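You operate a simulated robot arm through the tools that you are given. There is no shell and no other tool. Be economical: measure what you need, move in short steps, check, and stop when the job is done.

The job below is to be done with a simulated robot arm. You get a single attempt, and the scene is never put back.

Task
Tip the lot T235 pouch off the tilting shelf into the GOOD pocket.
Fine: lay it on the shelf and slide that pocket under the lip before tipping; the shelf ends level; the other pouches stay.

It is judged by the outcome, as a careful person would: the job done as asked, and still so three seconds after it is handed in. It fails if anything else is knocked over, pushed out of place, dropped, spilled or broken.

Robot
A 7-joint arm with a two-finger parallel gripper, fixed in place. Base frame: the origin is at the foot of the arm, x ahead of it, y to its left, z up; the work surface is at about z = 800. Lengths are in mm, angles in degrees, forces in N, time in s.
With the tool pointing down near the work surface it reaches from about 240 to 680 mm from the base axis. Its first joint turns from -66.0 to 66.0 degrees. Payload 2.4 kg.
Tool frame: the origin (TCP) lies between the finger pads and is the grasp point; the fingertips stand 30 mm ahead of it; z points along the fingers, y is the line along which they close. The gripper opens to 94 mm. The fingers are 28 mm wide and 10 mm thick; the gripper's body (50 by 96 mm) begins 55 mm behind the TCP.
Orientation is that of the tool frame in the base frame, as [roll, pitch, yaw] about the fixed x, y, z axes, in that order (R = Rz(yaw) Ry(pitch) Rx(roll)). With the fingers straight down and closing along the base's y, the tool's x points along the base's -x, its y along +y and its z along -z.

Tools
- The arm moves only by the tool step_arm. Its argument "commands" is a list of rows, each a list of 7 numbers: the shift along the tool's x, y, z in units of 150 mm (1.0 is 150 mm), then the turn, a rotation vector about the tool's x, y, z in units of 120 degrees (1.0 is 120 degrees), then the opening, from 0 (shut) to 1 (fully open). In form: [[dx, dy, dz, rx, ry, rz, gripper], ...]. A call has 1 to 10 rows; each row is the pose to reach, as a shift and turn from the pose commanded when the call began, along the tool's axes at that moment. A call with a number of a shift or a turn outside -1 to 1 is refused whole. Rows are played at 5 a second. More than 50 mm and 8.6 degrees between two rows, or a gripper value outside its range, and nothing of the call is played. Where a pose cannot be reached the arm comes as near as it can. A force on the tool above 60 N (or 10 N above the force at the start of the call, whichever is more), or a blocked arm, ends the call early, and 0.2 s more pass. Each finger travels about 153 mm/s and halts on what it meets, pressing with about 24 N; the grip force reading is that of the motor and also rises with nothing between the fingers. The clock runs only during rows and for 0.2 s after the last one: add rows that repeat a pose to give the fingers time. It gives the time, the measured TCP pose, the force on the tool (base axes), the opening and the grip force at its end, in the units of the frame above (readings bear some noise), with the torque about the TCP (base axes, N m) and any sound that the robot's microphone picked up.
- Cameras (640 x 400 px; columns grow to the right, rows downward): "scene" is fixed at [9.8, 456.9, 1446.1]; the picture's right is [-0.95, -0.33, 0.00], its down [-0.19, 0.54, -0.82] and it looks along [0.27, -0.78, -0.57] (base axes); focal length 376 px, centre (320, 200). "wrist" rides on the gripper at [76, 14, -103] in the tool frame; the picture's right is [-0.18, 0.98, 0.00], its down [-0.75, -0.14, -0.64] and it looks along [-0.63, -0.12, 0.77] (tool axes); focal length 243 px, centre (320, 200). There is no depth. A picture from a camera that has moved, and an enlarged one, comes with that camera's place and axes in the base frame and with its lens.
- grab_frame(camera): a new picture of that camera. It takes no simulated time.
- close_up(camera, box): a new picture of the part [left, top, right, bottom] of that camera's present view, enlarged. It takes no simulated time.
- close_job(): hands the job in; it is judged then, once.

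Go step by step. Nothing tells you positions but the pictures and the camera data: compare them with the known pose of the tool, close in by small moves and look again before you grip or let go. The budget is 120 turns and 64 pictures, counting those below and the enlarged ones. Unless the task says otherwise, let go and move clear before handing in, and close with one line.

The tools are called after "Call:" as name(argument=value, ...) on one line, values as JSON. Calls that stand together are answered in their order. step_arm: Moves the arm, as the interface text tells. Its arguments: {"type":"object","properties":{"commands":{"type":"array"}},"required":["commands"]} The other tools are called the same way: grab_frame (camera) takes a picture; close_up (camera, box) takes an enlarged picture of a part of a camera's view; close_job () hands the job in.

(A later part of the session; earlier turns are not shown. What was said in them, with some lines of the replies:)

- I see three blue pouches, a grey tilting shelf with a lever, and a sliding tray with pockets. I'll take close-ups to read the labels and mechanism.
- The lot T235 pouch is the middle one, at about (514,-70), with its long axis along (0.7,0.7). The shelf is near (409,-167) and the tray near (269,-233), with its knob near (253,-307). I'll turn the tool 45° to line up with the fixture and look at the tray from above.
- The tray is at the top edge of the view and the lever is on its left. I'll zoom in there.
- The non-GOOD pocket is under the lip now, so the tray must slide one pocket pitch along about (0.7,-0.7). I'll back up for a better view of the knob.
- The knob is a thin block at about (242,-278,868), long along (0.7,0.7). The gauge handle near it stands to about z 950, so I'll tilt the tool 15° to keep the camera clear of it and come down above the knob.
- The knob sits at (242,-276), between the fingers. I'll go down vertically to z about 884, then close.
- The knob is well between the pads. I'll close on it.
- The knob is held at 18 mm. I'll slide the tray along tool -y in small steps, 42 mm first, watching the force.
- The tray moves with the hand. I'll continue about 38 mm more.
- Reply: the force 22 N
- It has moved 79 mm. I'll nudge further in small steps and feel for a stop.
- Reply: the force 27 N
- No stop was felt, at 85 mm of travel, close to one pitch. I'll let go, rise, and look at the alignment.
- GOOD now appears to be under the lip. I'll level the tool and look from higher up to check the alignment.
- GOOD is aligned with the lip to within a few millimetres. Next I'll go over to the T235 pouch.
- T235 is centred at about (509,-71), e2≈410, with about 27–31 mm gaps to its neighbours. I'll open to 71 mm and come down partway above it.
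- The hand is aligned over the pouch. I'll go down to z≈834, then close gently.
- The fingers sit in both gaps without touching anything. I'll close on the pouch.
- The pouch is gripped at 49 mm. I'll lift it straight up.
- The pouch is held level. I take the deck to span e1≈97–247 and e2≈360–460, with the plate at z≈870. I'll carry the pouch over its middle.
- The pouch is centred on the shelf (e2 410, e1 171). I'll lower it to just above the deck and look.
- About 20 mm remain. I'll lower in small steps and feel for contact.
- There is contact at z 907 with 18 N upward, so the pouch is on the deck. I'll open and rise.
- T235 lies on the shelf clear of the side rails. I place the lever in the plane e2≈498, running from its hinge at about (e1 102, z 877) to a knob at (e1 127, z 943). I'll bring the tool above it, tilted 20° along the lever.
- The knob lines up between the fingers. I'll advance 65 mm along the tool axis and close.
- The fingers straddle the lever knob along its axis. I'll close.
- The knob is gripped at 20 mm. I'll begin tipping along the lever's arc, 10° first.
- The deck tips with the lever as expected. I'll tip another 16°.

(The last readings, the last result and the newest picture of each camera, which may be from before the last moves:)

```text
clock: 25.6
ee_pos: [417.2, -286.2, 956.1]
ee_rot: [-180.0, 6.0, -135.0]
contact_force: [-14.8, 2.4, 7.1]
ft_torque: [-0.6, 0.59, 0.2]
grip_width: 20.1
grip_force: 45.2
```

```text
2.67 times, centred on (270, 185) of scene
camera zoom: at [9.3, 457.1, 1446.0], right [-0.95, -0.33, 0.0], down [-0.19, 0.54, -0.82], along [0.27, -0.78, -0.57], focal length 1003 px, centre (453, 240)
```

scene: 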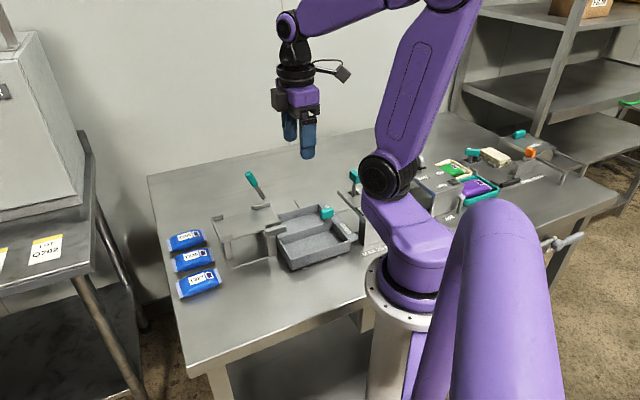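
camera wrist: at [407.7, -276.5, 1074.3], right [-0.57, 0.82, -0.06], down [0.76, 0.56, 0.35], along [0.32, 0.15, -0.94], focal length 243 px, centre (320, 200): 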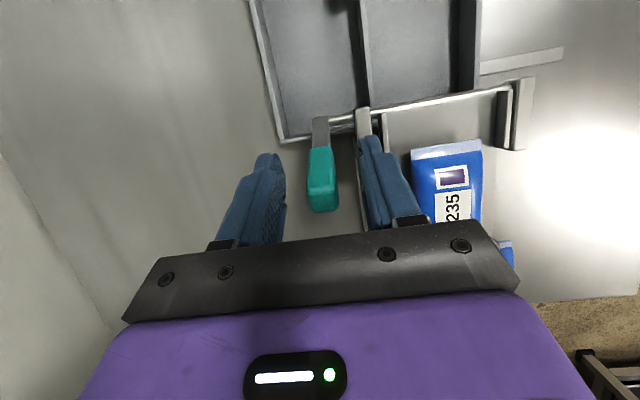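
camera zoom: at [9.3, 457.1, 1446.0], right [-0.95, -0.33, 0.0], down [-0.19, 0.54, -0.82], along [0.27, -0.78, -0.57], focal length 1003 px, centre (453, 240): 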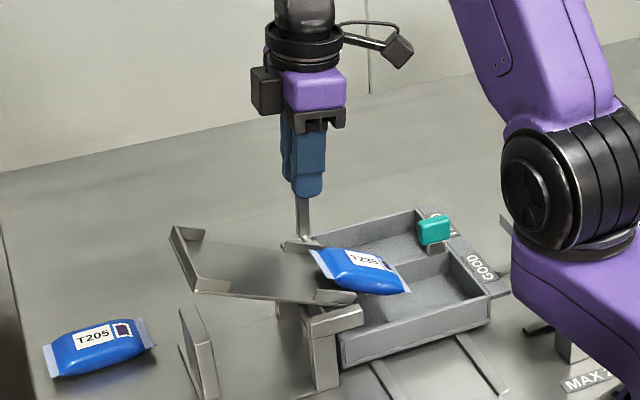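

The pouch is sliding off over the GOOD pocket. I'll hold still and look.

Call:
step_arm(commands=[[0, 0, 0, 0, 0, 0, 0.08], [0, 0, 0, 0, 0, 0, 0.08], [0, 0, 0, 0, 0, 0, 0.08]])

Call:
close_up(camera="scene", box=[190, 110, 350, 260])

```text
clock: 26.4
ee_pos: [417.2, -284.8, 954.9]
ee_rot: [-180.0, 5.9, -135.0]
contact_force: [-16.4, 2.9, 10.7]
ft_torque: [-0.65, 0.57, 0.14]
grip_width: 20.1
grip_force: 44.3
```

```text
2.67 times, centred on (270, 185) of scene
camera zoom: at [9.3, 457.1, 1446.0], right [-0.95, -0.33, 0.0], down [-0.19, 0.54, -0.82], along [0.27, -0.78, -0.57], focal length 1003 px, centre (453, 240)
```

zoom: 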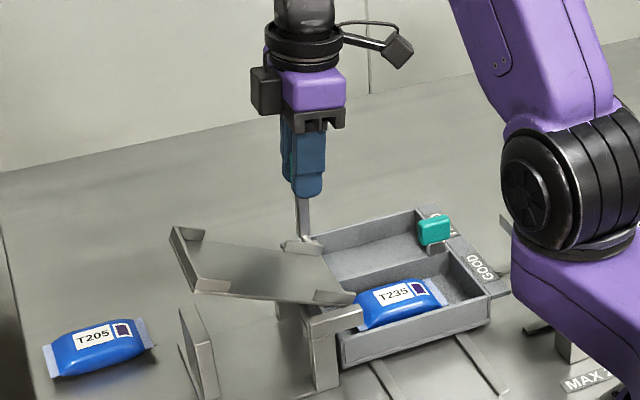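

T235 is in the GOOD pocket. I'll bring the shelf back to level along the same arc.

Call:
step_arm(commands=[[-0.0372, 0, 0.0013, 0, 0.0333, 0, 0.08], [-0.0742, 0, 0.0052, 0, 0.0667, 0, 0.08], [-0.1109, 0, 0.0117, 0, 0.1, 0, 0.08], [-0.147, 0, 0.0207, 0, 0.1333, 0, 0.08], [-0.1824, 0, 0.0322, 0, 0.1667, 0, 0.08], [-0.2169, 0, 0.0461, 0, 0.2, 0, 0.08], [-0.2338, 0, 0.054, 0, 0.2167, 0, 0.08], [-0.2338, 0, 0.054, 0, 0.2167, 0, 0.08]])

Call:
close_up(camera="scene", box=[190, 110, 350, 260])

```text
clock: 28.2
ee_pos: [442.6, -260.8, 950.8]
ee_rot: [179.9, -20.2, -135.0]
contact_force: [-11.2, 10.8, -8.8]
ft_torque: [0.68, -0.71, 0.1]
grip_width: 20.0
grip_force: 45.5
```

```text
2.67 times, centred on (270, 185) of scene
camera zoom: at [9.7, 457.1, 1446.0], right [-0.95, -0.33, 0.0], down [-0.19, 0.54, -0.82], along [0.27, -0.78, -0.57], focal length 1003 px, centre (453, 240)
```

zoom: 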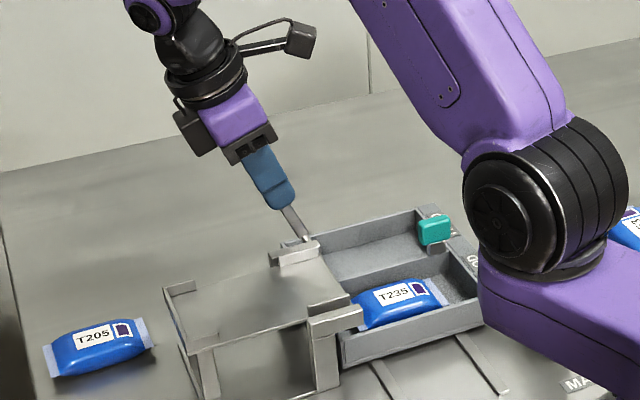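

The shelf looks level. I'll press 1.5° further toward its stop, then release and back off along the tool axis.

Call:
step_arm(commands=[[-0.007, 0, 0, 0, 0.006, 0, 0.08], [-0.014, 0, 0, 0, 0.0125, 0, 0.08]])

Call:
step_arm(commands=[[0, 0, 0, 0, 0, 0, 0.25], [0, 0, 0, 0, 0, 0, 0.45], [0, 0, 0, 0, 0, 0, 0.45], [0, 0, -0.25, 0, 0, 0, 0.45], [0, 0, -0.5, 0, 0, 0, 0.45], [0, 0, -0.75, 0, 0, 0, 0.45], [0, 0, -1.0, 0, 0, 0, 0.45]])

Call:
close_up(camera="scene", box=[140, 130, 360, 310])

Call:
grab_frame(camera="wrist")

```text
clock: 28.8
ee_pos: [443.2, -259.5, 951.4]
ee_rot: [179.9, -21.7, -135.0]
contact_force: [-20.1, 9.0, 11.2]
ft_torque: [0.94, -0.86, 0.22]
grip_width: 20.1
grip_force: 45.0
```

```text
clock: 30.4
ee_pos: [485.3, -219.8, 1090.5]
ee_rot: [-179.9, -21.6, -135.0]
contact_force: [-0.9, -0.2, -0.4]
ft_torque: [-0.02, 0.0, 0.02]
grip_width: 42.4
grip_force: 0.1
```

```text
2.22 times, centred on (250, 220) of scene
camera zoom: at [9.8, 456.9, 1446.1], right [-0.95, -0.33, 0.0], down [-0.19, 0.54, -0.82], along [0.27, -0.78, -0.57], focal length 836 px, centre (476, 156)
```

zoom: 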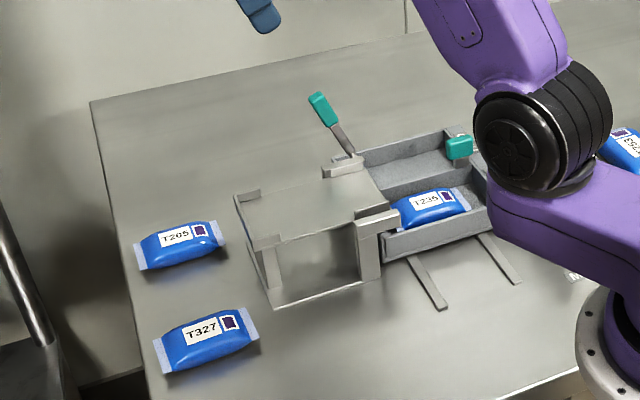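

```text
17 pictures are left
camera wrist: at [450.6, -232.9, 1214.9], right [-0.57, 0.82, -0.07], down [0.76, 0.56, 0.32], along [0.3, 0.13, -0.94], focal length 243 px, centre (320, 200)
```

wrist: 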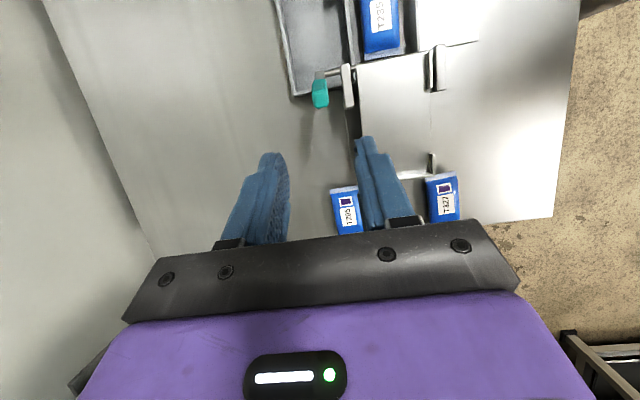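

The pouch is lying in the GOOD pocket, the shelf is level and matches its starting pose, and the other two pouches have not moved. The arm is clear, so I'm handing in.

Call:
close_job()

```text
The job is handed in.
```

The T235 pouch is in the GOOD pocket, the shelf is back level, and the other two pouches are where they were.
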